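You operate a simulated robot arm through the tools that you are given. There is no shell and no other tool.

Carry out the task below with a simulated robot arm. There is one attempt and no reset: what you move stays moved.

JOB
Switch the cleaning pump from the blue tank to the orange tank.
Fine: grey on-off knob off and white lever shut, change the bent hoses, then open the lever and turn the knob on again. Where these are worked on the way, their far stop is far enough and under half their travel is too little: grey on-off knob, white lever.

The check looks at the end state, three seconds after you hand in, the way a careful person would. Anything else that was tipped, shoved, dropped, spilled or broken makes it a failure.

ROBOT AND FRAMES
A 6-joint arm with a fingered hand, fixed in place. Base frame: the origin is at the foot of the arm, x ahead of it, y to its left, z up; the work surface is at about z = 0.8. Readings come in m, rad, newtons and seconds.
With the tool pointing down near the work surface it reaches from about 0.18 to 0.9 m from the base axis. Its first joint turns from -2.897 to 2.897 rad. Payload 5 kg.
Tool frame: the origin (TCP) lies between the finger pads and is the grasp point; the fingertips stand 0.037 m ahead of it; z points along the fingers, y is the line along which they close. Largest opening 0.124 m; the body of the gripper starts 0.043 m behind the TCP. The gripper is a hand of 3 fingers: y runs from the thumb to the fingers, the wrist lies at [-0.021, -0.125, -0.215] in the tool frame, and closing takes about 1.5 s.
Orientation is told as [roll, pitch, yaw] about the base's x, y, z axes, in that order, counted from this pose: with the fingers straight down and the wrist toward the robot, the tool's x, y and z point along [0, 1, 0], [1, 0, 0] and [0, 0, -1] of the base frame.

CONTROLS
- The arm moves only by the tool servo_tool. Its argument "rows" is one flat list of numbers, 6 for each row, row after row: the shift along the tool's x, y, z in m, then the turn, a rotation vector about the tool's x, y, z in rad. In form: [x, y, z, wx, wy, wz, x, y, z, wx, wy, wz, ...]. A call has 1 to 20 rows; each row is the pose to reach, as a shift and turn from the pose commanded when the call began, along the tool's axes at that moment. "hand" is the closure in counts, from 0 (fully open) to 255 (shut), set as the call begins (left out, the last holds). A row lasts 0.2 s, in which the tool goes at most 0.05 m and 0.15 rad; a call with a longer step from one row to the next is refused whole, and so is a gripper value outside its range. A pose out of reach is approached as far as the arm can. The call stops where the force on the tool passes 40 N (or 10 N more than at its start, if that is more) or the arm is blocked; 0.2 s more then pass. The fingers move at their own pace (about 0.072 m/s each) and stop on an object; they squeeze with about 25 N. The grip force told is the motor's: it shows also when the fingers shut on nothing. Time passes only in rows, and 0.2 s behind the last, so rows that repeat a pose let the fingers close. It gives the time, the measured TCP pose, the force on the tool (base axes), the opening and the grip force at its end, in the units of the frame above (readings bear some noise), with the torque about the TCP (base axes, N m) and any sound that the robot's microphone picked up.
- Cameras (640 x 400 px; columns grow to the right, rows downward): "scene" is fixed at [0.2213, -0.6391, 1.6294]; the picture's right is [0.76, -0.65, 0.00], its down [-0.46, -0.54, -0.70] and it looks along [0.45, 0.54, -0.71] (base axes); focal length 342 px, centre (320, 200). "wrist" rides on the gripper at [0.072, -0.104, -0.154] in the tool frame; the picture's right is [-0.83, 0.26, -0.49], its down [-0.51, -0.72, 0.47] and it looks along [-0.23, 0.64, 0.73] (tool axes); focal length 243 px, centre (320, 200).
- snapshot(camera): a new picture of that camera. The clock stands still meanwhile.
- finger_targets(index, middle, thumb_bend, thumb_turn): sets how far each is bent, from 0 (flat) to 1 (curled in); at 0.3 the hand is open as for a grip, at 0.7 the pads meet at the TCP. One left out holds its place. A second passes; each finger stops where it meets its share of the squeeze, and holds until it gets a number again. A gripper value or a shape takes the hand back. It gives what a move gives, with no picture; readings hold the bend of each and the force on the fingers (four entries, about 0 where the hand has none), thumb and palm. thumb_turn goes from beside the hand (0) to across from the fingers (1), as for a grip.
- set_grasp(shape): the hand has 3 fingers and takes this shape, open, in about a second: jaw (thumb against the fingers, like two jaws); tri (thumb and two fingers); tip (a fingertip pinch); poke (one finger out to press); point (the index stretched); flat (the hand flat); cup (the hand cupped); fist (a fist). The gripper value then closes the fingers along that shape, each until it touches; the sizes above hold for jaw. It gives what a move gives, with no picture.
- locate(camera, pixels): for up to 12 pixels [column, row] of the newest picture of that camera ("zoom" is the newest enlarged one), the place [x, y, z] in the base frame of the surface seen there, good to about 0.002 m, but the place of the scene camera against the robot may be out by one fixed shift of up to 0.018 m in any direction. The clock stands still meanwhile.
- close_up(camera, box): a new picture of the part [left, top, right, bottom] of that camera's present view, enlarged. The clock stands still meanwhile.
- hand_in(): hands the job in; it is judged then, once.

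Open the gripper and draw the arm clear of the work before you hand the job in, unless the task says otherwise.

The tools are called after "Call:" by a JSON object that holds its "fn" and its "kwargs". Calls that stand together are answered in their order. servo_tool: Moves the arm, as the interface text tells. Its arguments: {"type":"object","properties":{"rows":{"type":"array","items":{"type":"number"}},"hand":{"type":"number"}},"required":["rows"]} The other tools are called the same way: set_grasp (shape) gives the hand a shape; finger_targets (index, middle, thumb_bend, thumb_turn) moves the fingers one by one; snapshot (camera) takes a picture; locate (camera, pixels) gives the place of the surface under pixels of a picture; close_up (camera, box) takes an enlarged picture of a part of a camera's view; hand_in () hands the job in.

At the start:

```text
time_s: 0.0
tool_pos: [0.7404, 0.0699, 1.1958]
orientation: [-0.001, -0.001, 0.001]
ft_force: [0.1, -0.3, 0.5]
wrist_torque: [-0.02, -0.02, 0.0]
grip_width: 0.1237
finger_force: 0.1
shape: jaw
bend: [0.3, 0.3, 0.3, 0.98]
finger forces: [0.1, 0.0, 0.2, 0.0, 0.0, 0.0]
```

scene: 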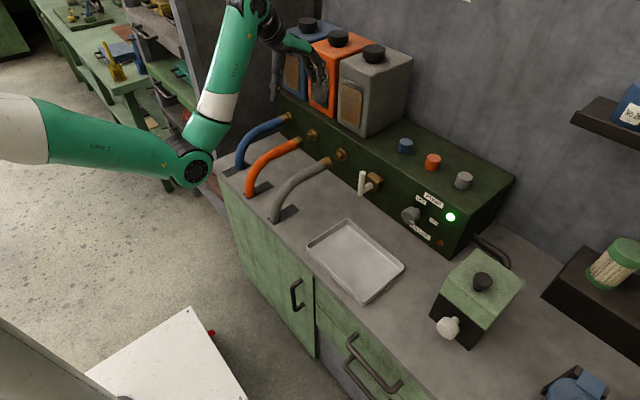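
wrist: 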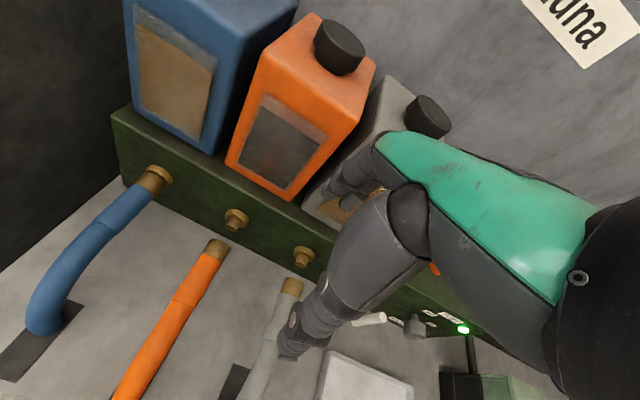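

The scene shows three hoses (blue at ~(265,135), orange at ~(275,160), grey at ~(300,185)), a white lever at (362,183) and the grey knob at (410,215). I take enlarged views to understand the parts.

Call:
{"fn": "close_up", "kwargs": {"camera": "scene", "box": [220, 90, 380, 230]}}

Call:
{"fn": "close_up", "kwargs": {"camera": "scene", "box": [340, 120, 520, 260]}}

Call:
{"fn": "close_up", "kwargs": {"camera": "wrist", "box": [0, 100, 480, 400]}}

```text
2.86 times, centred on (300, 160) of scene
```

zoom: 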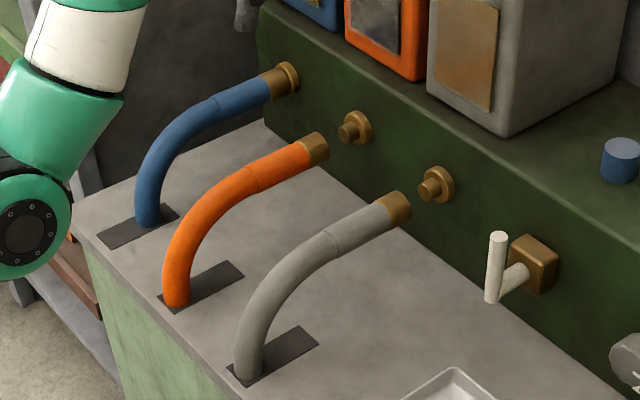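

```text
2.86 times, centred on (430, 190) of scene
```

zoom: 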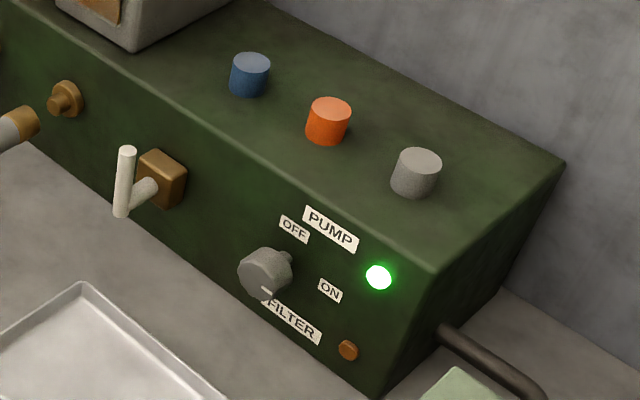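

```text
1.33 times, centred on (240, 250) of wrist
```

zoom: 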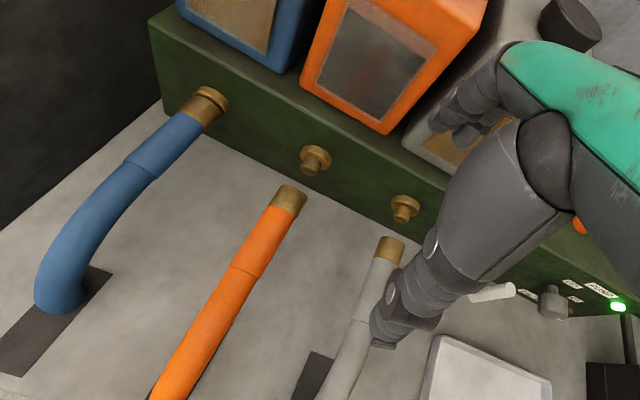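

I measure the key parts in the wrist picture (exact relative to the arm) and in the scene picture to compare the two.

Call:
{"fn": "snapshot", "kwargs": {"camera": "wrist"}}

Call:
{"fn": "snapshot", "kwargs": {"camera": "scene"}}

Call:
{"fn": "locate", "kwargs": {"camera": "wrist", "pixels": [[155, 172], [163, 176], [233, 217], [237, 222], [303, 257], [300, 262], [216, 241], [210, 253], [193, 285], [291, 285], [88, 240], [45, 315]]}}

Call:
{"fn": "locate", "kwargs": {"camera": "scene", "pixels": [[287, 116], [307, 135], [313, 134], [336, 154], [342, 154], [300, 140], [296, 143], [282, 150], [362, 175], [360, 192], [374, 182], [410, 213]]}}

```text
taken
```

wrist: 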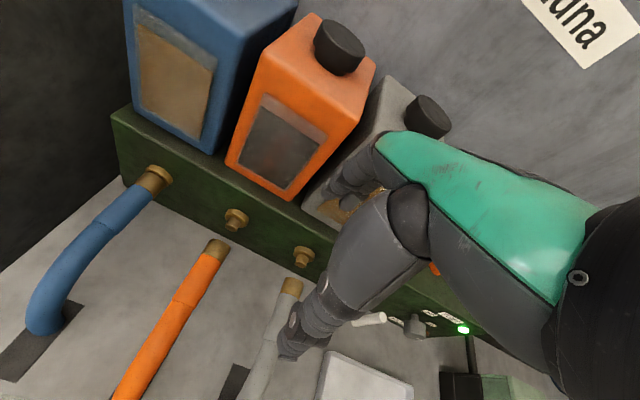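

```text
taken
```

scene: 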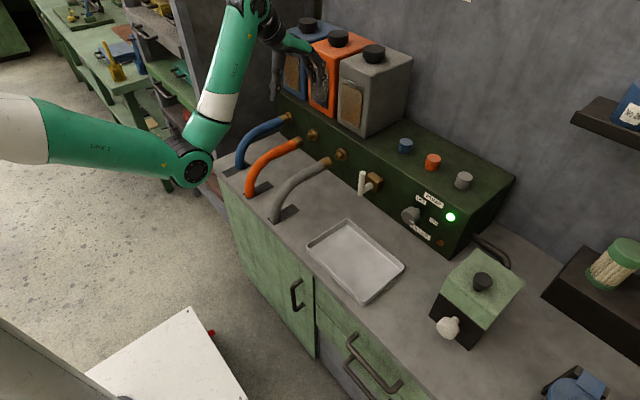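

```text
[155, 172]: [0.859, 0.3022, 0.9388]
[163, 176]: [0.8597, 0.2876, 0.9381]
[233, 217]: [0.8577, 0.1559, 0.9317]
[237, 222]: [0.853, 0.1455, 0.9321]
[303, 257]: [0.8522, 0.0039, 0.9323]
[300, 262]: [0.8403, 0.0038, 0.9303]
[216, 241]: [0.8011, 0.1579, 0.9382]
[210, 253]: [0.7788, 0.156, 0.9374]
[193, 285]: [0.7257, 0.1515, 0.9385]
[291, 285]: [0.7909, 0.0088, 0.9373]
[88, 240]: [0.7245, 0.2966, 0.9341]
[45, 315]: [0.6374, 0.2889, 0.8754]
```

```text
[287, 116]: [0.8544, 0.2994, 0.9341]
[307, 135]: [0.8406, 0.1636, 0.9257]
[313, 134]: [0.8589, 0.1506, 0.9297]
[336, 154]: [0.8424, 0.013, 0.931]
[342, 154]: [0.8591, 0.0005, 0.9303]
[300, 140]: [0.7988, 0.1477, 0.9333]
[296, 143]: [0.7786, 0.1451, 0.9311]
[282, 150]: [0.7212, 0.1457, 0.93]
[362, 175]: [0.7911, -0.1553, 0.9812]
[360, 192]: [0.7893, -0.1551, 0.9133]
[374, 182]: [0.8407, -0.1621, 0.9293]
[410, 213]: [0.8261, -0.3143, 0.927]
```

The ports lie on a panel face near x≈0.865 at y≈0.30/0.155/0.005, z≈0.925; the knob is at about (0.826,-0.314,0.927). I zoom in more on the knob, lever and the hose tips.

Call:
{"fn": "close_up", "kwargs": {"camera": "scene", "box": [340, 160, 404, 200]}}

Call:
{"fn": "close_up", "kwargs": {"camera": "scene", "box": [388, 185, 468, 250]}}

Call:
{"fn": "close_up", "kwargs": {"camera": "scene", "box": [225, 95, 345, 170]}}

Call:
{"fn": "close_up", "kwargs": {"camera": "wrist", "box": [340, 290, 500, 390]}}

```text
10.00 times, centred on (372, 180) of scene
```

zoom: 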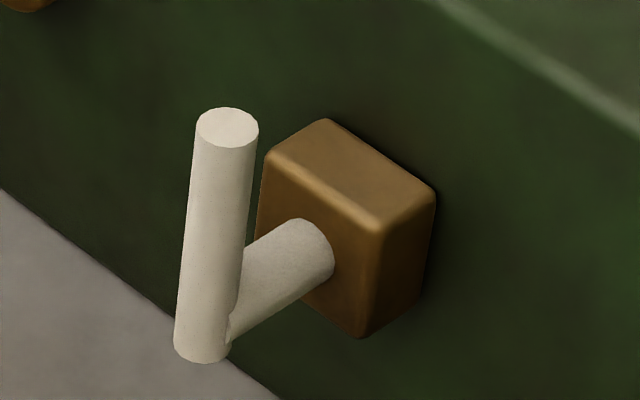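

```text
6.15 times, centred on (428, 218) of scene
```

zoom: 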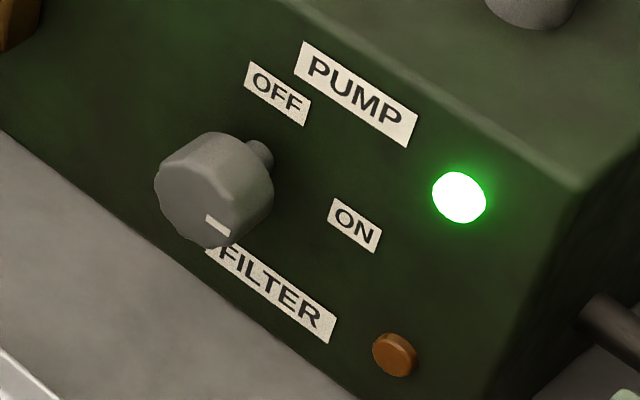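

```text
5.33 times, centred on (285, 132) of scene
```

zoom: 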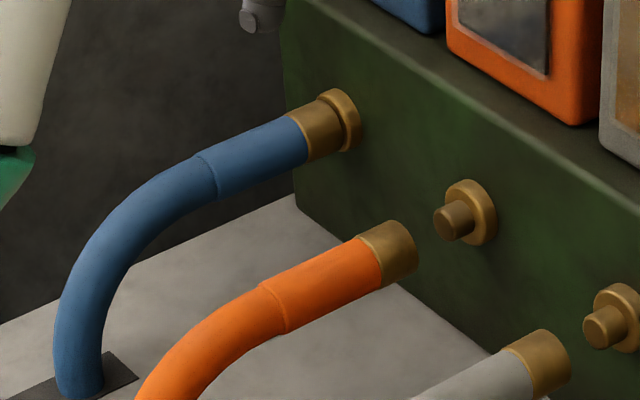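

```text
4.00 times, centred on (420, 340) of wrist
```

zoom: 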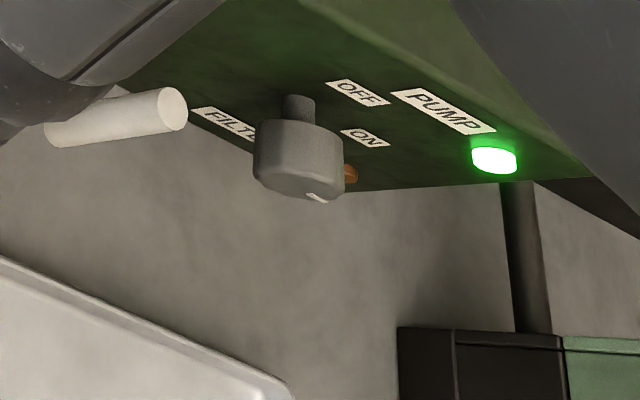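

The knob mark points right (-y) toward ON, with OFF straight above; so OFF means a quarter turn counter-clockwise seen from the front. I measure knob, shaft and panel in this enlarged wrist view.

Call:
{"fn": "locate", "kwargs": {"camera": "zoom", "pixels": [[298, 105], [300, 128], [262, 150], [335, 160], [298, 160], [292, 185], [316, 197], [360, 92], [364, 137], [440, 110], [495, 158], [175, 108]]}}

Call:
{"fn": "close_up", "kwargs": {"camera": "scene", "box": [388, 185, 468, 250]}}

```text
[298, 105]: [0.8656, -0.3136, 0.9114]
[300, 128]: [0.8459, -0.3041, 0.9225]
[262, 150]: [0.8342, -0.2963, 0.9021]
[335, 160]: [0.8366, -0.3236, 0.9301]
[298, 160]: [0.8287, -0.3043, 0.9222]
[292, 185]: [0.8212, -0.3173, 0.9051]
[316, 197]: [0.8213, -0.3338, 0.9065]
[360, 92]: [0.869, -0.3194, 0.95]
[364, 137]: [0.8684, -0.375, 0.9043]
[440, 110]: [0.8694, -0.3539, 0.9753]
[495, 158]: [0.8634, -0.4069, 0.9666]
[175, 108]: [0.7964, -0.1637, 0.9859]
```

```text
6.15 times, centred on (428, 218) of scene
```

zoom: 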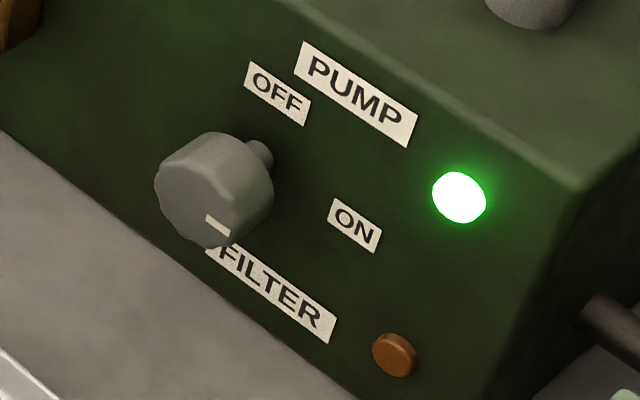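

Panel face is x≈0.869, knob body x≈0.821–0.846. I also probe the scene zoom for knob outline and offset.

Call:
{"fn": "locate", "kwargs": {"camera": "zoom", "pixels": [[158, 190], [210, 240], [180, 165], [218, 225], [240, 150], [190, 205], [262, 155], [277, 93], [355, 225], [458, 198], [395, 355], [232, 235]]}}

Call:
{"fn": "close_up", "kwargs": {"camera": "scene", "box": [340, 150, 420, 200]}}

```text
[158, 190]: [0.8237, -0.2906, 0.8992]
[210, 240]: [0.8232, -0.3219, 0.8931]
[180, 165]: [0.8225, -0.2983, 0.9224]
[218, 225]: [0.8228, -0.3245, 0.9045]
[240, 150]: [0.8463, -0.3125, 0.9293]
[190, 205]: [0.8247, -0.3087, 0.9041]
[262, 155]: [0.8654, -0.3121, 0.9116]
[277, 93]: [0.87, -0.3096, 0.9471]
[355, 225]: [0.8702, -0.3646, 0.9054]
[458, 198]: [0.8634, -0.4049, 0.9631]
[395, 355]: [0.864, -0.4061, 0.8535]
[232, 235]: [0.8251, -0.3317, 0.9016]
```

```text
8.00 times, centred on (380, 175) of scene
```

zoom: 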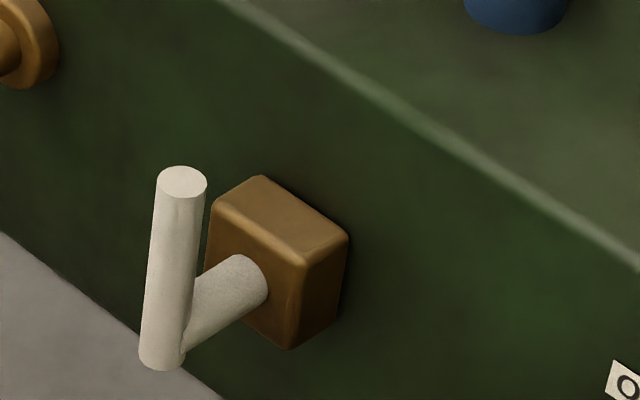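

The labels agree between the cameras with a scene shift of about +0.009 in y; the knob centre is near (y -0.320, z 0.905), mark pointing to ON (right). I first draw the hand back to free space and yaw it 90° so the fingers close along base y.

Call:
{"fn": "servo_tool", "kwargs": {"rows": [-0.0225, -0.0158, -0.0042, 0, 0, -0.1309, -0.045, -0.0317, -0.0083, 0, 0, -0.2618, -0.0675, -0.0475, -0.0125, 0, 0, -0.3927, -0.09, -0.0633, -0.0167, 0, 0, -0.5236, -0.1125, -0.0792, -0.0208, 0, 0, -0.6545, -0.135, -0.095, -0.025, 0, 0, -0.7854, -0.1575, -0.1108, -0.0292, 0, 0, -0.9163, -0.18, -0.1267, -0.0333, 0, 0, -1.0472, -0.2025, -0.1425, -0.0375, 0, 0, -1.1781, -0.225, -0.1583, -0.0417, 0, 0, -1.309, -0.2475, -0.1742, -0.0458, 0, 0, -1.4399, -0.27, -0.19, -0.05, 0, 0, -1.5708]}}

```text
time_s: 2.6
tool_pos: [0.7654, -0.1505, 1.126]
orientation: [-0.001, 0.0, 1.542]
ft_force: [0.4, 0.1, 0.0]
wrist_torque: [-0.06, 0.04, 0.01]
grip_width: 0.1235
finger_force: 0.1
shape: jaw
bend: [0.3, 0.3, 0.3, 0.97]
finger forces: [0.0, 0.1, 0.0, 0.1, 0.0, 0.0]
out of reach, approached as far as the arm can: row 3, 4, 5, 6, 7, 8, 9, 10, 11, 12
```

Part of that path was out of reach, and the hand ended at (0.765,-0.15,1.126) with yaw 1.54. I look at the arm now.

Call:
{"fn": "snapshot", "kwargs": {"camera": "scene"}}

Call:
{"fn": "snapshot", "kwargs": {"camera": "wrist"}}

```text
taken
```

scene: 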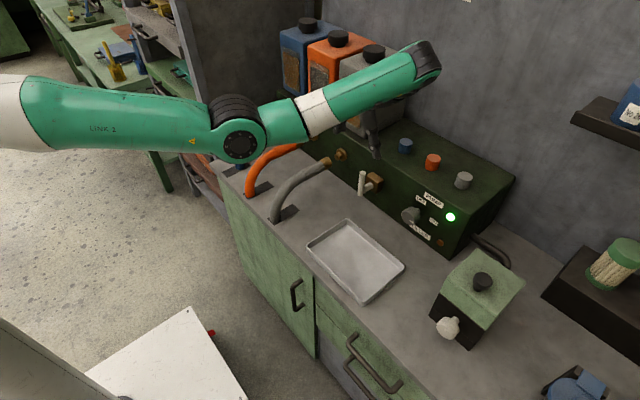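

```text
taken
```

wrist: 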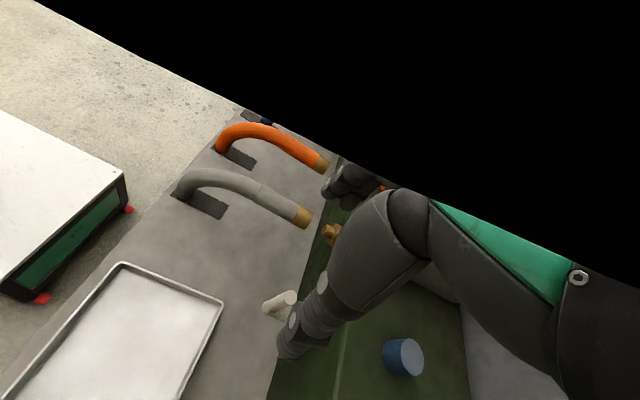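

The arm is stretched over the box with the hand hanging at about pixel (372,140). I move back and lower a little, above the tray, staying high enough to clear lever and caps.

Call:
{"fn": "servo_tool", "kwargs": {"rows": [0.04, -0.01, 0.01, 0, 0, 0, 0.08, -0.02, 0.02, 0, 0, 0, 0.12, -0.03, 0.03, 0, 0, 0, 0.15, -0.05, 0.05, 0, 0, 0]}}

Call:
{"fn": "snapshot", "kwargs": {"camera": "scene"}}

```text
time_s: 3.6
tool_pos: [0.7089, -0.2427, 1.0443]
orientation: [0.0, 0.001, 1.573]
ft_force: [0.6, 0.6, -0.9]
wrist_torque: [-0.06, -0.01, -0.02]
grip_width: 0.1239
finger_force: 0.0
shape: jaw
bend: [0.3, 0.3, 0.3, 0.97]
finger forces: [0.1, 0.0, 0.1, 0.1, 0.0, 0.0]
out of reach, approached as far as the arm can: row 1, 2, 3, 4
```

```text
taken
```

scene: 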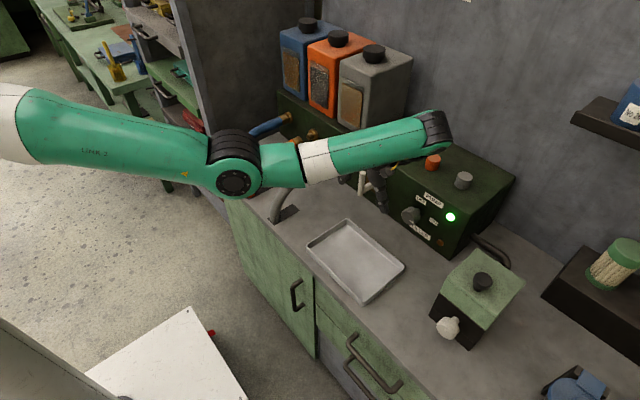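

The target was still short of the commanded pose, so I test what the commanded pose is by asking for a small rise of 0.04 m.

Call:
{"fn": "servo_tool", "kwargs": {"rows": [0, 0, -0.02, 0, 0, 0, 0, 0, -0.04, 0, 0, 0, 0, 0, -0.04, 0, 0, 0]}}

```text
time_s: 4.4
tool_pos: [0.7212, -0.2485, 1.0768]
orientation: [0.0, 0.0, 1.57]
ft_force: [0.6, 0.1, -0.6]
wrist_torque: [0.01, -0.01, 0.0]
grip_width: 0.124
finger_force: 0.1
shape: jaw
bend: [0.3, 0.3, 0.3, 0.97]
finger forces: [0.0, 0.0, 0.0, 0.1, 0.0, 0.1]
out of reach, approached as far as the arm can: row 1, 2, 3
```

Still limited, so the command stays beyond reach. I measure where the arm links are to understand the kinematics.

Call:
{"fn": "snapshot", "kwargs": {"camera": "scene"}}

Call:
{"fn": "locate", "kwargs": {"camera": "scene", "pixels": [[5, 120], [50, 125], [120, 140], [200, 155], [235, 140], [235, 175], [280, 160], [320, 150], [380, 140], [420, 125], [440, 120], [375, 185]]}}

```text
taken
```

scene: 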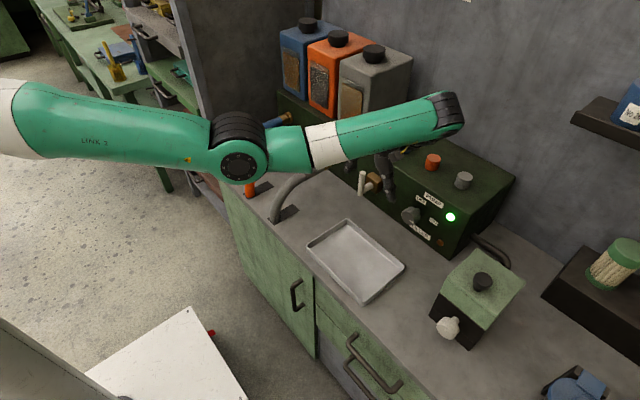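

```text
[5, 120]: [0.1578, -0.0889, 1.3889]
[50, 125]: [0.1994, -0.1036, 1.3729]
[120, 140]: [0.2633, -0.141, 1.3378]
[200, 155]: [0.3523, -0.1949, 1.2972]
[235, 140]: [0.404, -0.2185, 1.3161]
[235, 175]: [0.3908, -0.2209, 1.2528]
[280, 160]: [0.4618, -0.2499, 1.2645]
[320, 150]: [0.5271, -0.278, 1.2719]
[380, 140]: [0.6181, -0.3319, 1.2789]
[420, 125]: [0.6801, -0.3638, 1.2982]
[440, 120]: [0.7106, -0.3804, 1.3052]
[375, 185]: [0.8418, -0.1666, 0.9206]
```

The arm is nearly stretched elbow-down at this height; lower poses should fit better. I bring the commanded pose back inside reach, to about (0.70,-0.25,1.05).

Call:
{"fn": "servo_tool", "kwargs": {"rows": [-0.0375, 0, 0.0233, 0, 0, 0, -0.075, 0, 0.0465, 0, 0, 0, -0.1125, 0, 0.0698, 0, 0, 0, -0.15, 0, 0.093, 0, 0, 0, -0.1875, 0, 0.1163, 0, 0, 0, -0.225, 0, 0.1395, 0, 0, 0, -0.2625, 0, 0.1628, 0, 0, 0, -0.3, 0, 0.186, 0, 0, 0, -0.3, 0, 0.186, 0, 0, 0]}}

```text
time_s: 6.4
tool_pos: [0.7539, -0.1708, 0.9779]
orientation: [0.0, -0.001, 1.57]
ft_force: [0.4, 0.2, 0.5]
wrist_torque: [-0.03, 0.01, 0.01]
grip_width: 0.1237
finger_force: 0.1
shape: jaw
bend: [0.3, 0.3, 0.3, 0.98]
finger forces: [0.1, 0.1, 0.0, 0.1, 0.1, 0.1]
out of reach, approached as far as the arm can: row 1, 2, 3, 4, 5, 6, 7, 8, 9
```

The hand dropped to (0.754,-0.171,0.978), near the lever, without contact force. I test with a zero-shift row whether the commanded pose is the present one.

Call:
{"fn": "servo_tool", "kwargs": {"rows": [0, 0, 0, 0, 0, 0]}}

Call:
{"fn": "snapshot", "kwargs": {"camera": "scene"}}

Call:
{"fn": "snapshot", "kwargs": {"camera": "wrist"}}

```text
time_s: 6.8
tool_pos: [0.7535, -0.1713, 0.9779]
orientation: [0.001, 0.001, 1.571]
ft_force: [-0.4, -0.3, 0.5]
wrist_torque: [-0.01, -0.03, 0.0]
grip_width: 0.1239
finger_force: 0.0
shape: jaw
bend: [0.3, 0.3, 0.3, 0.98]
finger forces: [0.1, 0.0, 0.0, 0.0, 0.0, 0.1]
```

```text
taken
```

scene: 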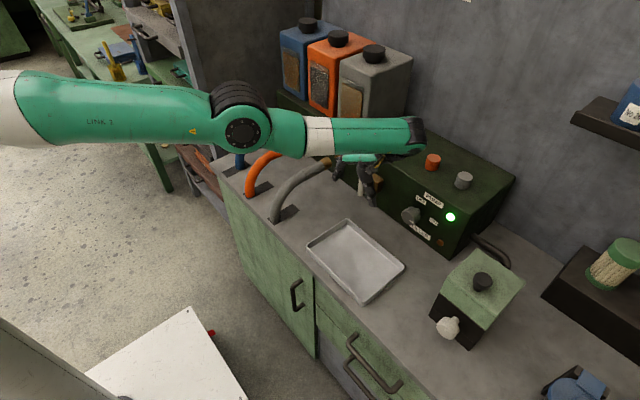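

```text
taken
```

wrist: 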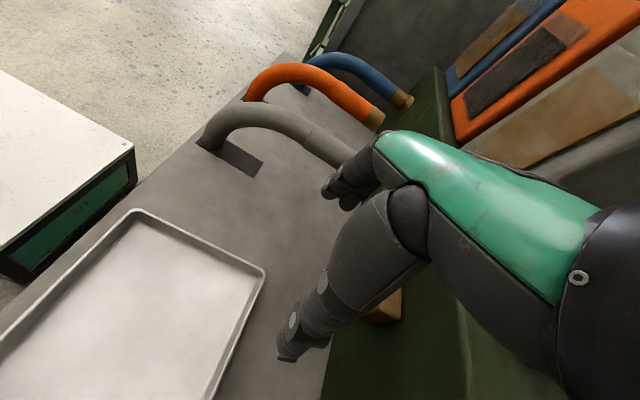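

A zero row is in reach, so the commanded pose follows where the arm got; the yaw=+90° side runs into a joint limit. I rise clear of the lever while turning the yaw back toward the other side.

Call:
{"fn": "servo_tool", "kwargs": {"rows": [0, 0, -0.025, 0, 0, 0.05, 0, 0, -0.05, 0, 0, 0.15, 0, 0, -0.075, 0, 0, 0.29, 0.01, 0, -0.1, 0, 0, 0.43, 0.02, 0.01, -0.12, 0, 0, 0.57, 0.04, 0.02, -0.14, 0, 0, 0.71, 0.06, 0.04, -0.15, 0, 0, 0.85, 0.08, 0.05, -0.15, 0, 0, 0.99]}}

```text
time_s: 8.6
tool_pos: [0.8514, -0.2029, 1.0824]
orientation: [0.006, 0.001, 0.879]
ft_force: [1.2, 0.4, 0.4]
wrist_torque: [-0.01, 0.0, 0.02]
grip_width: 0.1239
finger_force: 0.1
shape: jaw
bend: [0.3, 0.3, 0.3, 0.98]
finger forces: [0.1, 0.0, 0.0, 0.0, 0.1, 0.0]
out of reach, approached as far as the arm can: row 1, 2, 3, 4, 5, 6, 7, 8
```

The hand drifted out to x=0.851 instead; no contact forces. I look before moving on.

Call:
{"fn": "snapshot", "kwargs": {"camera": "scene"}}

Call:
{"fn": "snapshot", "kwargs": {"camera": "wrist"}}

Call:
{"fn": "locate", "kwargs": {"camera": "scene", "pixels": [[5, 120], [120, 130], [200, 140], [235, 130], [280, 140], [320, 130], [380, 120], [420, 110], [430, 90], [440, 110], [400, 140], [380, 160]]}}

```text
taken
```

scene: 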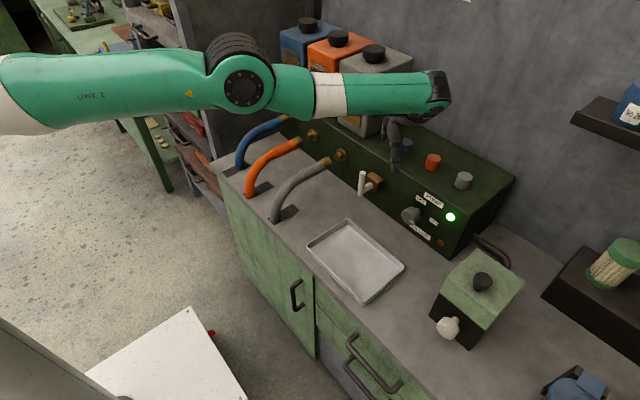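

```text
taken
```

wrist: 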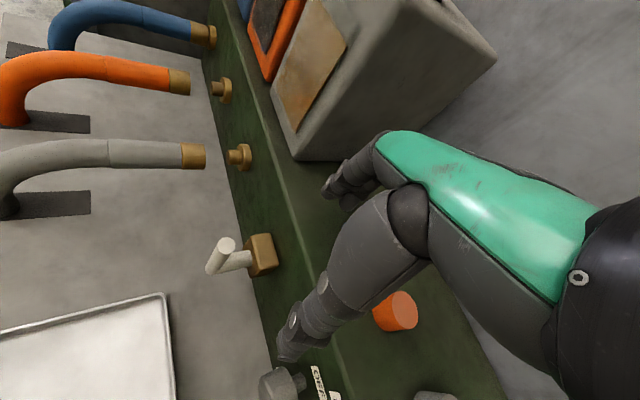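

```text
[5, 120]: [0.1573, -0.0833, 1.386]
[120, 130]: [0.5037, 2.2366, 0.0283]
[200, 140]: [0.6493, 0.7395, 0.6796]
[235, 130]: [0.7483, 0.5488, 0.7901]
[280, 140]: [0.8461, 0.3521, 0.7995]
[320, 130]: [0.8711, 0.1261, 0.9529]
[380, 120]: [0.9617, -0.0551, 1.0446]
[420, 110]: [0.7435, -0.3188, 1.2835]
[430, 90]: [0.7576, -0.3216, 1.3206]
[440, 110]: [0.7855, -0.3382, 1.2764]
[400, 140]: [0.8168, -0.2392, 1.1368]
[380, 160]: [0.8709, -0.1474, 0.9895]
```

The arm is stretched almost straight (wrist near (0.77,-0.33,1.29)), a near-singular pose. I command a move inward to about (0.65,-0.10,1.10) with yaw back to 0 to get it bent again.

Call:
{"fn": "servo_tool", "kwargs": {"rows": [0.0311, -0.0072, -0.003, 0, 0, 0.1256, 0.0623, -0.0145, -0.006, 0, 0, 0.2511, 0.0934, -0.0217, -0.009, 0, 0, 0.3767, 0.1246, -0.0289, -0.011, 0, 0, 0.5023, 0.1557, -0.0361, -0.014, 0, 0, 0.6279, 0.1869, -0.0434, -0.017, 0, 0, 0.7534, 0.218, -0.0506, -0.02, 0, 0, 0.879]}}

Call:
{"fn": "snapshot", "kwargs": {"camera": "scene"}}

```text
time_s: 10.1
tool_pos: [0.9109, -0.2127, 1.0592]
orientation: [0.005, 0.003, 0.345]
ft_force: [0.8, -1.2, 0.3]
wrist_torque: [0.03, -0.04, -0.03]
grip_width: 0.124
finger_force: 0.1
shape: jaw
bend: [0.3, 0.3, 0.3, 0.98]
finger forces: [1.1, 0.0, 0.0, 0.0, 0.0, 0.2]
out of reach, approached as far as the arm can: row 1, 2, 3, 4, 5, 6, 7
stopped in row 7: the force on the tool passed its limit at 51 N (the readings are from after the stop); the commanded pose is now the measured one
```

```text
taken
```

scene: 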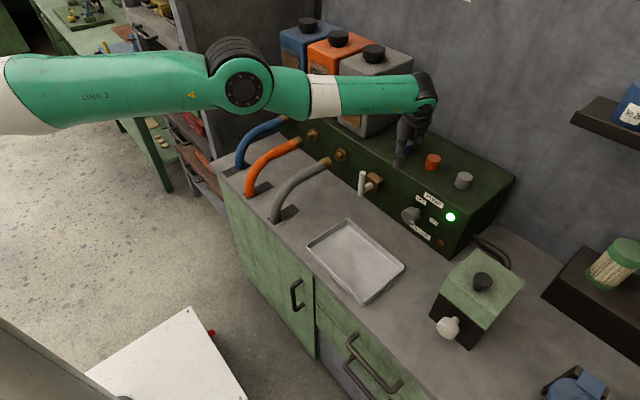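

A finger touched something (51 N) near the blue cap at pixel (405,147); I stop and inspect where the arm links and hand are.

Call:
{"fn": "close_up", "kwargs": {"camera": "scene", "box": [360, 60, 500, 190]}}

Call:
{"fn": "snapshot", "kwargs": {"camera": "wrist"}}

Call:
{"fn": "locate", "kwargs": {"camera": "scene", "pixels": [[20, 95], [100, 90], [180, 80], [245, 75], [245, 105], [290, 92], [325, 95], [370, 95], [405, 95], [425, 90], [410, 125], [400, 155]]}}

```text
3.08 times, centred on (430, 125) of scene
```

zoom: 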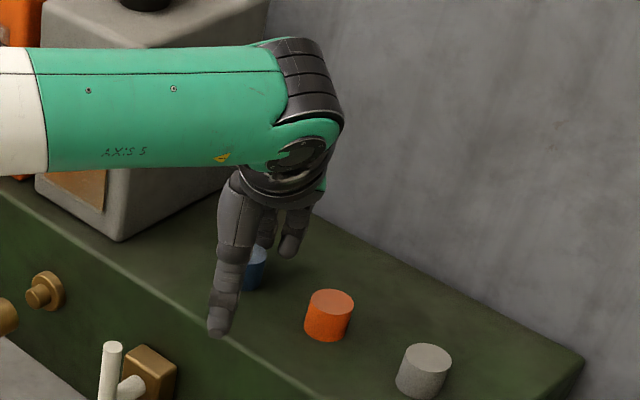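

```text
taken
```

wrist: 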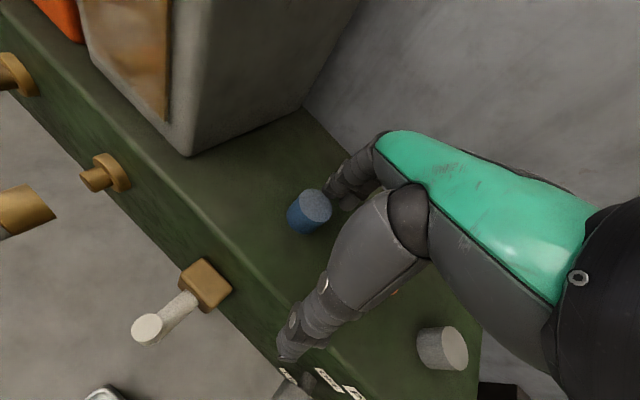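

```text
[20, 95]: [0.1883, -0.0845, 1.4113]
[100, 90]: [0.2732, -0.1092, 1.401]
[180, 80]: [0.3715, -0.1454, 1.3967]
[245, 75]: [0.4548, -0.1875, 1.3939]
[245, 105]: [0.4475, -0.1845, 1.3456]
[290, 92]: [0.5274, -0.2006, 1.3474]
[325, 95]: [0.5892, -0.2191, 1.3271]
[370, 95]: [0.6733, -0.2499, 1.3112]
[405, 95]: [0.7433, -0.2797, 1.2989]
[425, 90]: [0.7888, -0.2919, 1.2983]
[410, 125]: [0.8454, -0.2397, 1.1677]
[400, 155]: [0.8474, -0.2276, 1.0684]
```

The arm is near full stretch (shoulder–wrist ≈0.86 m). I test small upward motion only, which also takes the fingers away from the blue cap.

Call:
{"fn": "servo_tool", "kwargs": {"rows": [0, 0, -0.02, 0, 0, 0, 0, 0, -0.04, 0, 0, 0, 0, 0, -0.06, 0, 0, 0]}}

```text
time_s: 10.9
tool_pos: [0.9183, -0.2146, 1.1195]
orientation: [0.007, 0.002, 0.345]
ft_force: [0.0, 0.4, -0.7]
wrist_torque: [-0.01, 0.0, -0.03]
grip_width: 0.1238
finger_force: 0.1
shape: jaw
bend: [0.3, 0.3, 0.3, 0.98]
finger forces: [0.0, 0.0, 0.0, 0.1, 0.0, 0.0]
out of reach, approached as far as the arm can: row 2, 3
```

Upward works, but the arm holds its full stretch: the elbow seems to be sitting just past straight on its limited side. I pull outward and up to carry it through straight to the other side.

Call:
{"fn": "servo_tool", "kwargs": {"rows": [-0.0125, 0.0156, -0.03, 0, 0, 0, -0.025, 0.0312, -0.06, 0, 0, 0, -0.0375, 0.0468, -0.09, 0, 0, 0, -0.05, 0.0624, -0.12, 0, 0, 0, -0.05, 0.0624, -0.15, 0, 0, 0, -0.05, 0.0624, -0.18, 0, 0, 0]}}

```text
time_s: 12.3
tool_pos: [0.9203, -0.2191, 1.2876]
orientation: [0.008, 0.002, 0.346]
ft_force: [0.8, -0.5, -1.4]
wrist_torque: [0.02, 0.05, 0.03]
grip_width: 0.1237
finger_force: 0.0
shape: jaw
bend: [0.3, 0.3, 0.3, 0.98]
finger forces: [0.0, 0.0, 0.1, 0.0, 0.1, 0.1]
out of reach, approached as far as the arm can: row 1, 2, 3, 4, 5, 6
```

Stretch is now 0.861 m, fully straight. I test whether inward plus upward motion bends the elbow now.

Call:
{"fn": "servo_tool", "kwargs": {"rows": [0, 0, -0.03, 0, 0, 0, 0.00627, -0.00779, -0.045, 0, 0, 0, 0.01254, -0.01558, -0.06, 0, 0, 0, 0.0188, -0.02337, -0.06, 0, 0, 0, 0.0251, -0.0312, -0.06, 0, 0, 0]}}

Call:
{"fn": "snapshot", "kwargs": {"camera": "scene"}}

```text
time_s: 13.5
tool_pos: [0.8813, -0.204, 1.3482]
orientation: [0.005, 0.0, 0.344]
ft_force: [-0.4, -0.5, 1.2]
wrist_torque: [-0.01, 0.0, 0.02]
grip_width: 0.1236
finger_force: 0.1
shape: jaw
bend: [0.3, 0.3, 0.3, 0.98]
finger forces: [0.0, 0.1, 0.0, 0.1, 0.0, 0.0]
out of reach, approached as far as the arm can: row 1
```

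```text
taken
```

scene: 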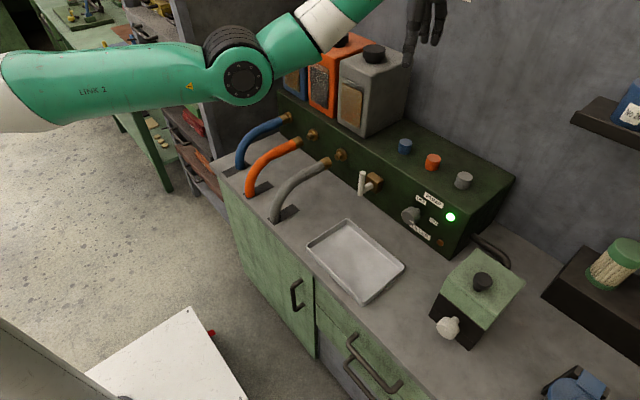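

The arm now bends elbow-down and poses are in reach again; the caps and all other things look unchanged. I move to a comfortable low pose in front of the panel, about (0.62,-0.12,1.02) with yaw 0.

Call:
{"fn": "servo_tool", "kwargs": {"rows": [0.0167, -0.0217, 0.0328, 0, 0, 0.0345, 0.0335, -0.0434, 0.0656, 0, 0, 0.069, 0.0502, -0.0652, 0.0984, 0, 0, 0.1035, 0.0669, -0.0869, 0.1312, 0, 0, 0.138, 0.0837, -0.1086, 0.164, 0, 0, 0.1725, 0.1004, -0.1303, 0.1968, 0, 0, 0.207, 0.1171, -0.152, 0.2296, 0, 0, 0.2415, 0.1338, -0.1738, 0.2624, 0, 0, 0.276, 0.1506, -0.1955, 0.2952, 0, 0, 0.3105, 0.1673, -0.2172, 0.328, 0, 0, 0.345]}}

Call:
{"fn": "snapshot", "kwargs": {"camera": "scene"}}

```text
time_s: 15.7
tool_pos: [0.6222, -0.1167, 1.0214]
orientation: [0.004, -0.001, -0.001]
ft_force: [1.0, 0.3, -0.2]
wrist_torque: [0.01, 0.03, -0.03]
grip_width: 0.124
finger_force: 0.0
shape: jaw
bend: [0.3, 0.3, 0.3, 0.98]
finger forces: [0.0, 0.1, 0.1, 0.1, 0.0, 0.1]
```

```text
taken
```

scene: 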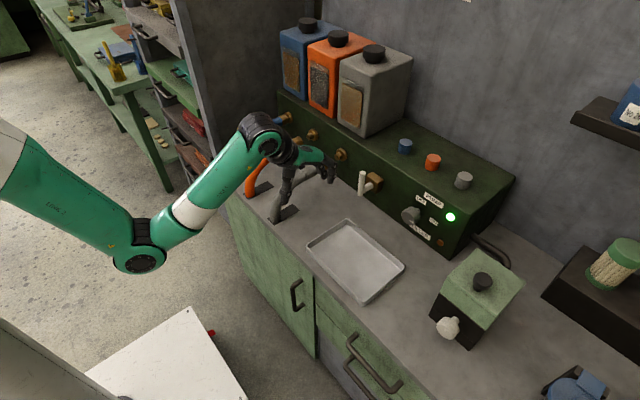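

Now the arm sits well at (0.622,-0.117,1.021). I turn the hand toward a horizontal, forward-pointing attitude with the wrist above and to the left, moving slightly toward (0.70,-0.25,1.05).

Call:
{"fn": "servo_tool", "kwargs": {"rows": [-0.0074, 0.0043, -0.0017, -0.0405, 0.0977, 0.0977, -0.0148, 0.0087, -0.0033, -0.081, 0.1954, 0.1954, -0.0222, 0.013, -0.005, -0.1215, 0.2932, 0.2932, -0.0296, 0.0173, -0.0067, -0.162, 0.3909, 0.3909, -0.0369, 0.0217, -0.0083, -0.2025, 0.4886, 0.4886, -0.0443, 0.026, -0.01, -0.243, 0.5863, 0.5863, -0.0517, 0.0303, -0.0117, -0.2835, 0.684, 0.684, -0.0591, 0.0347, -0.0133, -0.324, 0.7818, 0.7818, -0.0665, 0.039, -0.015, -0.3645, 0.8795, 0.8795]}}

Call:
{"fn": "snapshot", "kwargs": {"camera": "scene"}}

```text
time_s: 17.7
tool_pos: [0.6606, -0.1835, 1.0364]
orientation: [0.92, 0.071, -0.917]
ft_force: [0.2, -0.1, -1.0]
wrist_torque: [-0.01, -0.01, 0.01]
grip_width: 0.124
finger_force: 0.1
shape: jaw
bend: [0.3, 0.3, 0.3, 0.98]
finger forces: [0.0, 0.0, 0.1, 0.0, 0.0, 0.0]
```

```text
taken
```

scene: 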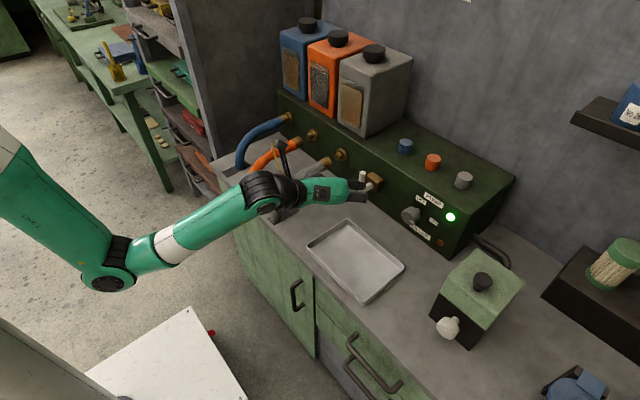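

In reach at the half-way point with no contact. I finish the second half of the turn in place.

Call:
{"fn": "servo_tool", "kwargs": {"rows": [0, 0, 0, -0.0405, 0.0977, 0.0977, 0, 0, 0, -0.081, 0.1954, 0.1954, 0, 0, 0, -0.1215, 0.2932, 0.2932, 0, 0, 0, -0.162, 0.3909, 0.3909, 0, 0, 0, -0.2025, 0.4886, 0.4886, 0, 0, 0, -0.243, 0.5863, 0.5863, 0, 0, 0, -0.2835, 0.684, 0.684, 0, 0, 0, -0.324, 0.7818, 0.7818, 0, 0, 0, -0.3645, 0.8795, 0.8795]}}

Call:
{"fn": "snapshot", "kwargs": {"camera": "scene"}}

Call:
{"fn": "snapshot", "kwargs": {"camera": "wrist"}}

```text
time_s: 19.7
tool_pos: [0.6596, -0.1837, 1.0351]
orientation: [1.57, 0.791, -1.572]
ft_force: [-0.3, 0.6, 1.1]
wrist_torque: [0.0, 0.02, 0.0]
grip_width: 0.1239
finger_force: 0.1
shape: jaw
bend: [0.3, 0.3, 0.3, 0.98]
finger forces: [0.1, 0.0, 0.0, 0.0, 0.0, 0.0]
```

```text
taken
```

scene: 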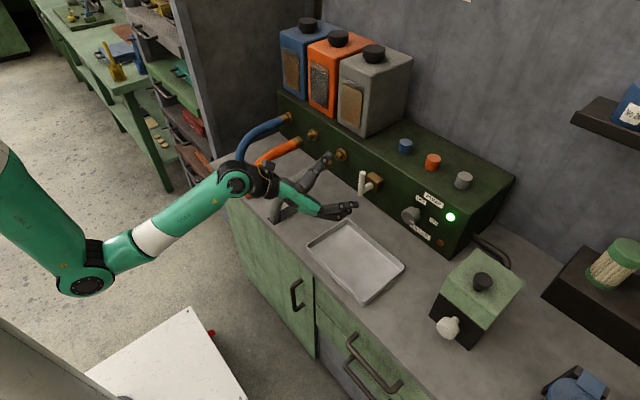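

```text
taken
```

wrist: 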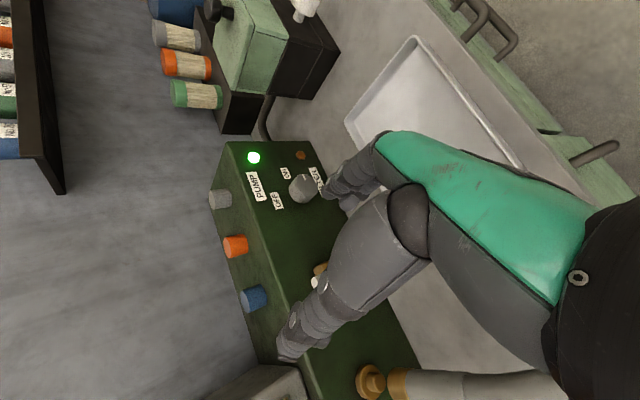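

The hand now points forward (+x) with the wrist up-left, and the wrist view shows the knob at (303,187) and labels. I test the other end of the knob turn by rolling +90° about the fingers' axis in free space.

Call:
{"fn": "servo_tool", "kwargs": {"rows": [0, 0, 0, 0, 0, 0.1309, 0, 0, 0, 0, 0, 0.2618, 0, 0, 0, 0, 0, 0.3927, 0, 0, 0, 0, 0, 0.5236, 0, 0, 0, 0, 0, 0.6545, 0, 0, 0, 0, 0, 0.7854, 0, 0, 0, 0, 0, 0.9163, 0, 0, 0, 0, 0, 1.0472, 0, 0, 0, 0, 0, 1.1781, 0, 0, 0, 0, 0, 1.309, 0, 0, 0, 0, 0, 1.4399, 0, 0, 0, 0, 0, 1.5708]}}

Call:
{"fn": "snapshot", "kwargs": {"camera": "wrist"}}

Call:
{"fn": "snapshot", "kwargs": {"camera": "scene"}}

```text
time_s: 22.3
tool_pos: [0.6572, -0.1962, 1.0136]
orientation: [-1.587, 0.785, 1.568]
ft_force: [0.7, 0.1, -0.8]
wrist_torque: [-0.05, -0.01, -0.05]
grip_width: 0.1239
finger_force: 0.0
shape: jaw
bend: [0.3, 0.3, 0.3, 0.98]
finger forces: [0.1, 0.0, 0.1, 0.0, 0.0, 0.0]
out of reach, approached as far as the arm can: row 11, 12
```

```text
taken
```

wrist: 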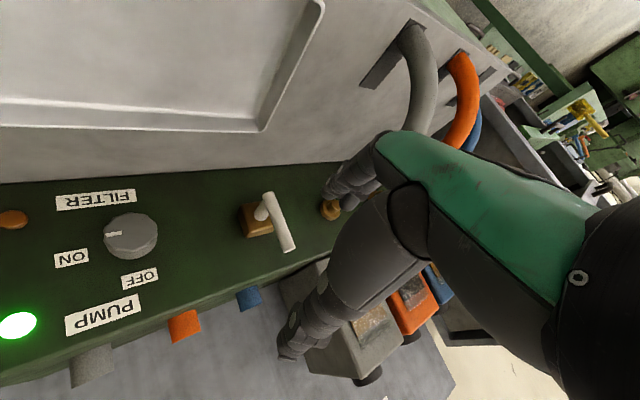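

```text
taken
```

scene: 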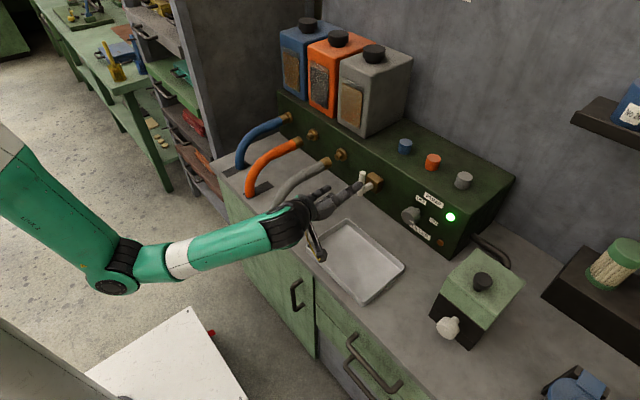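

The limit lies just short of this roll (about φ=-55°), which is good enough. This wrist view shows knob (130,235) and lever (270,215) clearly, so I measure both here.

Call:
{"fn": "close_up", "kwargs": {"camera": "wrist", "box": [0, 160, 320, 360]}}

Call:
{"fn": "locate", "kwargs": {"camera": "wrist", "pixels": [[108, 235], [130, 235], [152, 240], [128, 255], [128, 215], [70, 258], [140, 279], [266, 198], [280, 225], [289, 246], [262, 212], [15, 326]]}}

```text
2.00 times, centred on (160, 260) of wrist
```

zoom: 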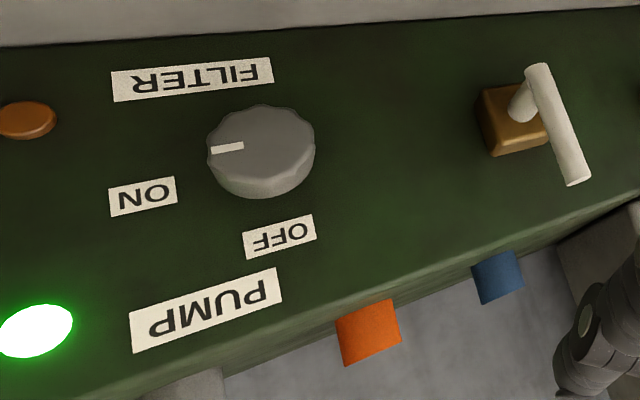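

```text
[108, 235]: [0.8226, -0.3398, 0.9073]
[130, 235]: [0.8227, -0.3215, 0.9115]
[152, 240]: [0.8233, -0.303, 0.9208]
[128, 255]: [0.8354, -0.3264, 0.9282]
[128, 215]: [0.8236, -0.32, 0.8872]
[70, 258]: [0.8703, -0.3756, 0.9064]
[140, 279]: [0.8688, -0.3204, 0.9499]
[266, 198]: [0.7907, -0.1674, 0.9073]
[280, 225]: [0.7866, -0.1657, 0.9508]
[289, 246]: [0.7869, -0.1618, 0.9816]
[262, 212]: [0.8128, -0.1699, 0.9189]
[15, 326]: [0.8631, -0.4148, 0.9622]
```

Knob centre is at (y -0.3205, z 0.906), scalloped rim of radius ≈0.0225, front face x=0.8225; lever bar at (0.79,-0.166) from z 0.905 to 0.983. I roll back by 15° and move to a pre-grasp in front of the knob at (0.74,-0.3205,0.906).

Call:
{"fn": "servo_tool", "kwargs": {"rows": [0.0274, -0.002, 0.0138, 0, 0.0026, -0.0437, 0.0548, -0.0039, 0.0277, 0, 0.0052, -0.0873, 0.0822, -0.0059, 0.0415, 0, 0.0078, -0.131, 0.1096, -0.0078, 0.0553, 0, 0.0104, -0.1747, 0.137, -0.0098, 0.0692, 0, 0.013, -0.2183, 0.1644, -0.0117, 0.083, 0, 0.0156, -0.262]}}

Call:
{"fn": "snapshot", "kwargs": {"camera": "scene"}}

Call:
{"fn": "snapshot", "kwargs": {"camera": "wrist"}}

```text
time_s: 23.7
tool_pos: [0.7386, -0.3213, 0.9034]
orientation: [-1.55, 1.046, 1.579]
ft_force: [-0.2, 0.0, 0.5]
wrist_torque: [0.0, 0.04, 0.01]
grip_width: 0.1238
finger_force: 0.1
shape: jaw
bend: [0.3, 0.3, 0.3, 0.98]
finger forces: [0.0, 0.1, 0.0, 0.1, 0.0, 0.1]
```

```text
taken
```

scene: 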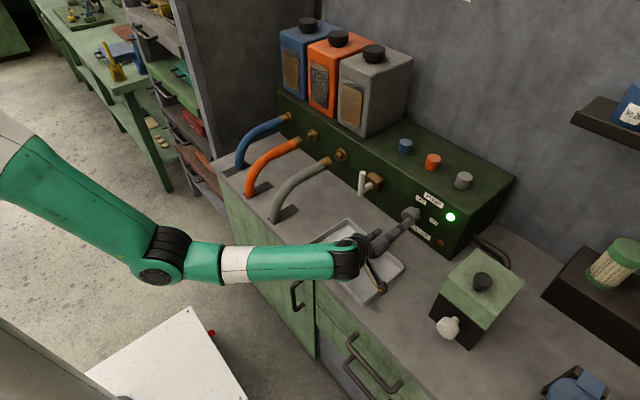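

```text
taken
```

wrist: 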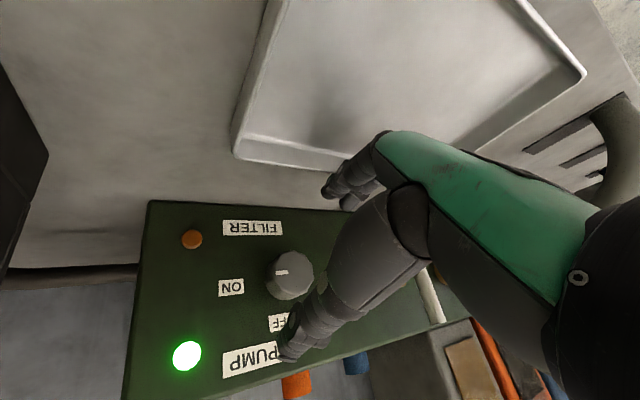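

Hand is lined up in front of the knob with jaws open either side. I move forward 0.075 m so the pads straddle the knob rim.

Call:
{"fn": "servo_tool", "kwargs": {"rows": [-0.001, -0.001, 0.025, 0, 0, 0, -0.002, -0.0019, 0.05, 0, 0, 0, -0.002, -0.0019, 0.075, 0, 0, 0]}}

Call:
{"fn": "close_up", "kwargs": {"camera": "scene", "box": [340, 170, 500, 290]}}

Call:
{"fn": "snapshot", "kwargs": {"camera": "wrist"}}

```text
time_s: 24.5
tool_pos: [0.8145, -0.3198, 0.906]
orientation: [-1.547, 1.044, 1.58]
ft_force: [-0.9, -0.2, 0.8]
wrist_torque: [-0.03, 0.02, -0.01]
grip_width: 0.1239
finger_force: 0.1
shape: jaw
bend: [0.3, 0.3, 0.3, 0.98]
finger forces: [0.1, 0.0, 0.0, 0.0, 0.0, 0.1]
```

```text
3.33 times, centred on (420, 230) of scene
```

zoom: 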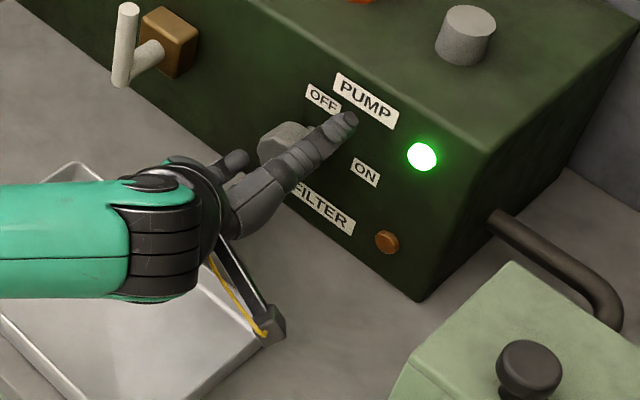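

```text
taken
```

wrist: 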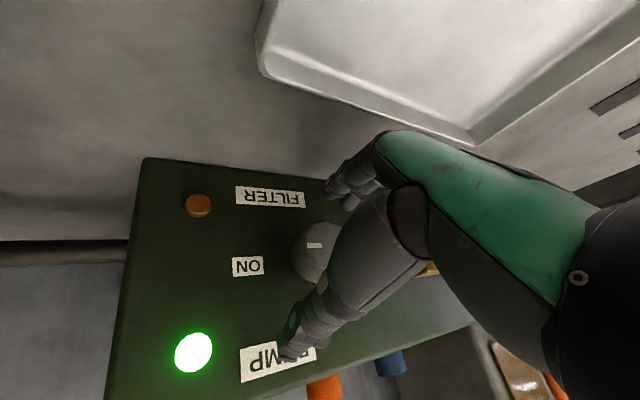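

The pads straddle the knob with no contact. I close the hand on it in place.

Call:
{"fn": "servo_tool", "kwargs": {"rows": [0, 0, 0, 0, 0, 0, 0, 0, 0, 0, 0, 0, 0, 0, 0, 0, 0, 0, 0, 0, 0, 0, 0, 0, 0, 0, 0, 0, 0, 0, 0, 0, 0, 0, 0, 0, 0, 0, 0, 0, 0, 0], "hand": 255}}

Call:
{"fn": "close_up", "kwargs": {"camera": "scene", "box": [340, 170, 500, 290]}}

Call:
{"fn": "snapshot", "kwargs": {"camera": "wrist"}}

```text
time_s: 26.1
tool_pos: [0.8135, -0.3204, 0.9063]
orientation: [-1.549, 1.043, 1.58]
ft_force: [1.4, -0.8, -0.5]
wrist_torque: [0.0, 0.03, -0.05]
grip_width: 0.0401
finger_force: 25.2
shape: jaw
bend: [0.74, 0.55, 0.73, 1.0]
finger forces: [13.7, 7.5, 0.0, 0.0, 22.4, 0.1]
```

```text
3.33 times, centred on (420, 230) of scene
```

zoom: 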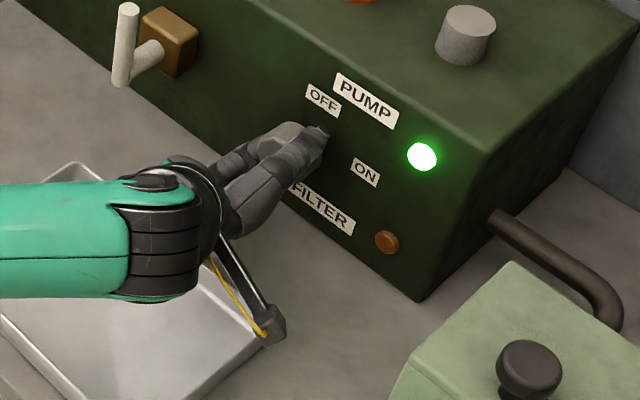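

```text
taken
```

wrist: 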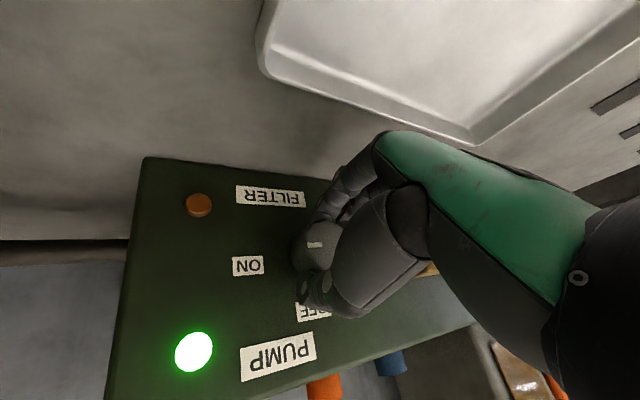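

Gripped with 25 N on both sides. I turn −90° about the knob axis (counter-clockwise seen from the front) toward OFF.

Call:
{"fn": "servo_tool", "kwargs": {"rows": [0, 0, 0, 0, 0, -0.12, 0, 0, 0, 0, 0, -0.24, 0, 0, 0, 0, 0, -0.36, 0, 0, 0, 0, 0, -0.48, 0, 0, 0, 0, 0, -0.6, 0, 0, 0, 0, 0, -0.72, 0, 0, 0, 0, 0, -0.84, 0, 0, 0, 0, 0, -0.96, 0, 0, 0, 0, 0, -1.08, 0, 0, 0, 0, 0, -1.2, 0, 0, 0, 0, 0, -1.32, 0, 0, 0, 0, 0, -1.44, 0, 0, 0, 0, 0, -1.56]}}

Call:
{"fn": "close_up", "kwargs": {"camera": "scene", "box": [340, 170, 500, 290]}}

Call:
{"fn": "snapshot", "kwargs": {"camera": "wrist"}}

```text
time_s: 28.9
tool_pos: [0.8161, -0.3201, 0.9062]
orientation: [1.558, 0.537, -1.59]
ft_force: [-7.6, 3.1, 2.7]
wrist_torque: [0.05, -0.17, 0.17]
grip_width: 0.0398
finger_force: 25.4
shape: jaw
bend: [0.74, 0.55, 0.73, 1.0]
finger forces: [14.4, 7.7, 0.0, 0.1, 25.9, 0.1]
```

```text
3.33 times, centred on (420, 230) of scene
```

zoom: 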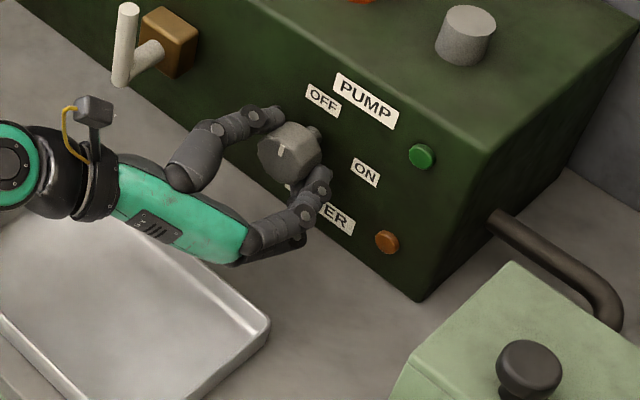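

```text
taken
```

wrist: 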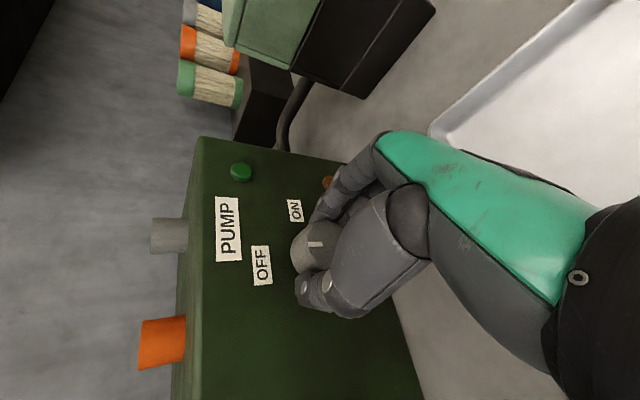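

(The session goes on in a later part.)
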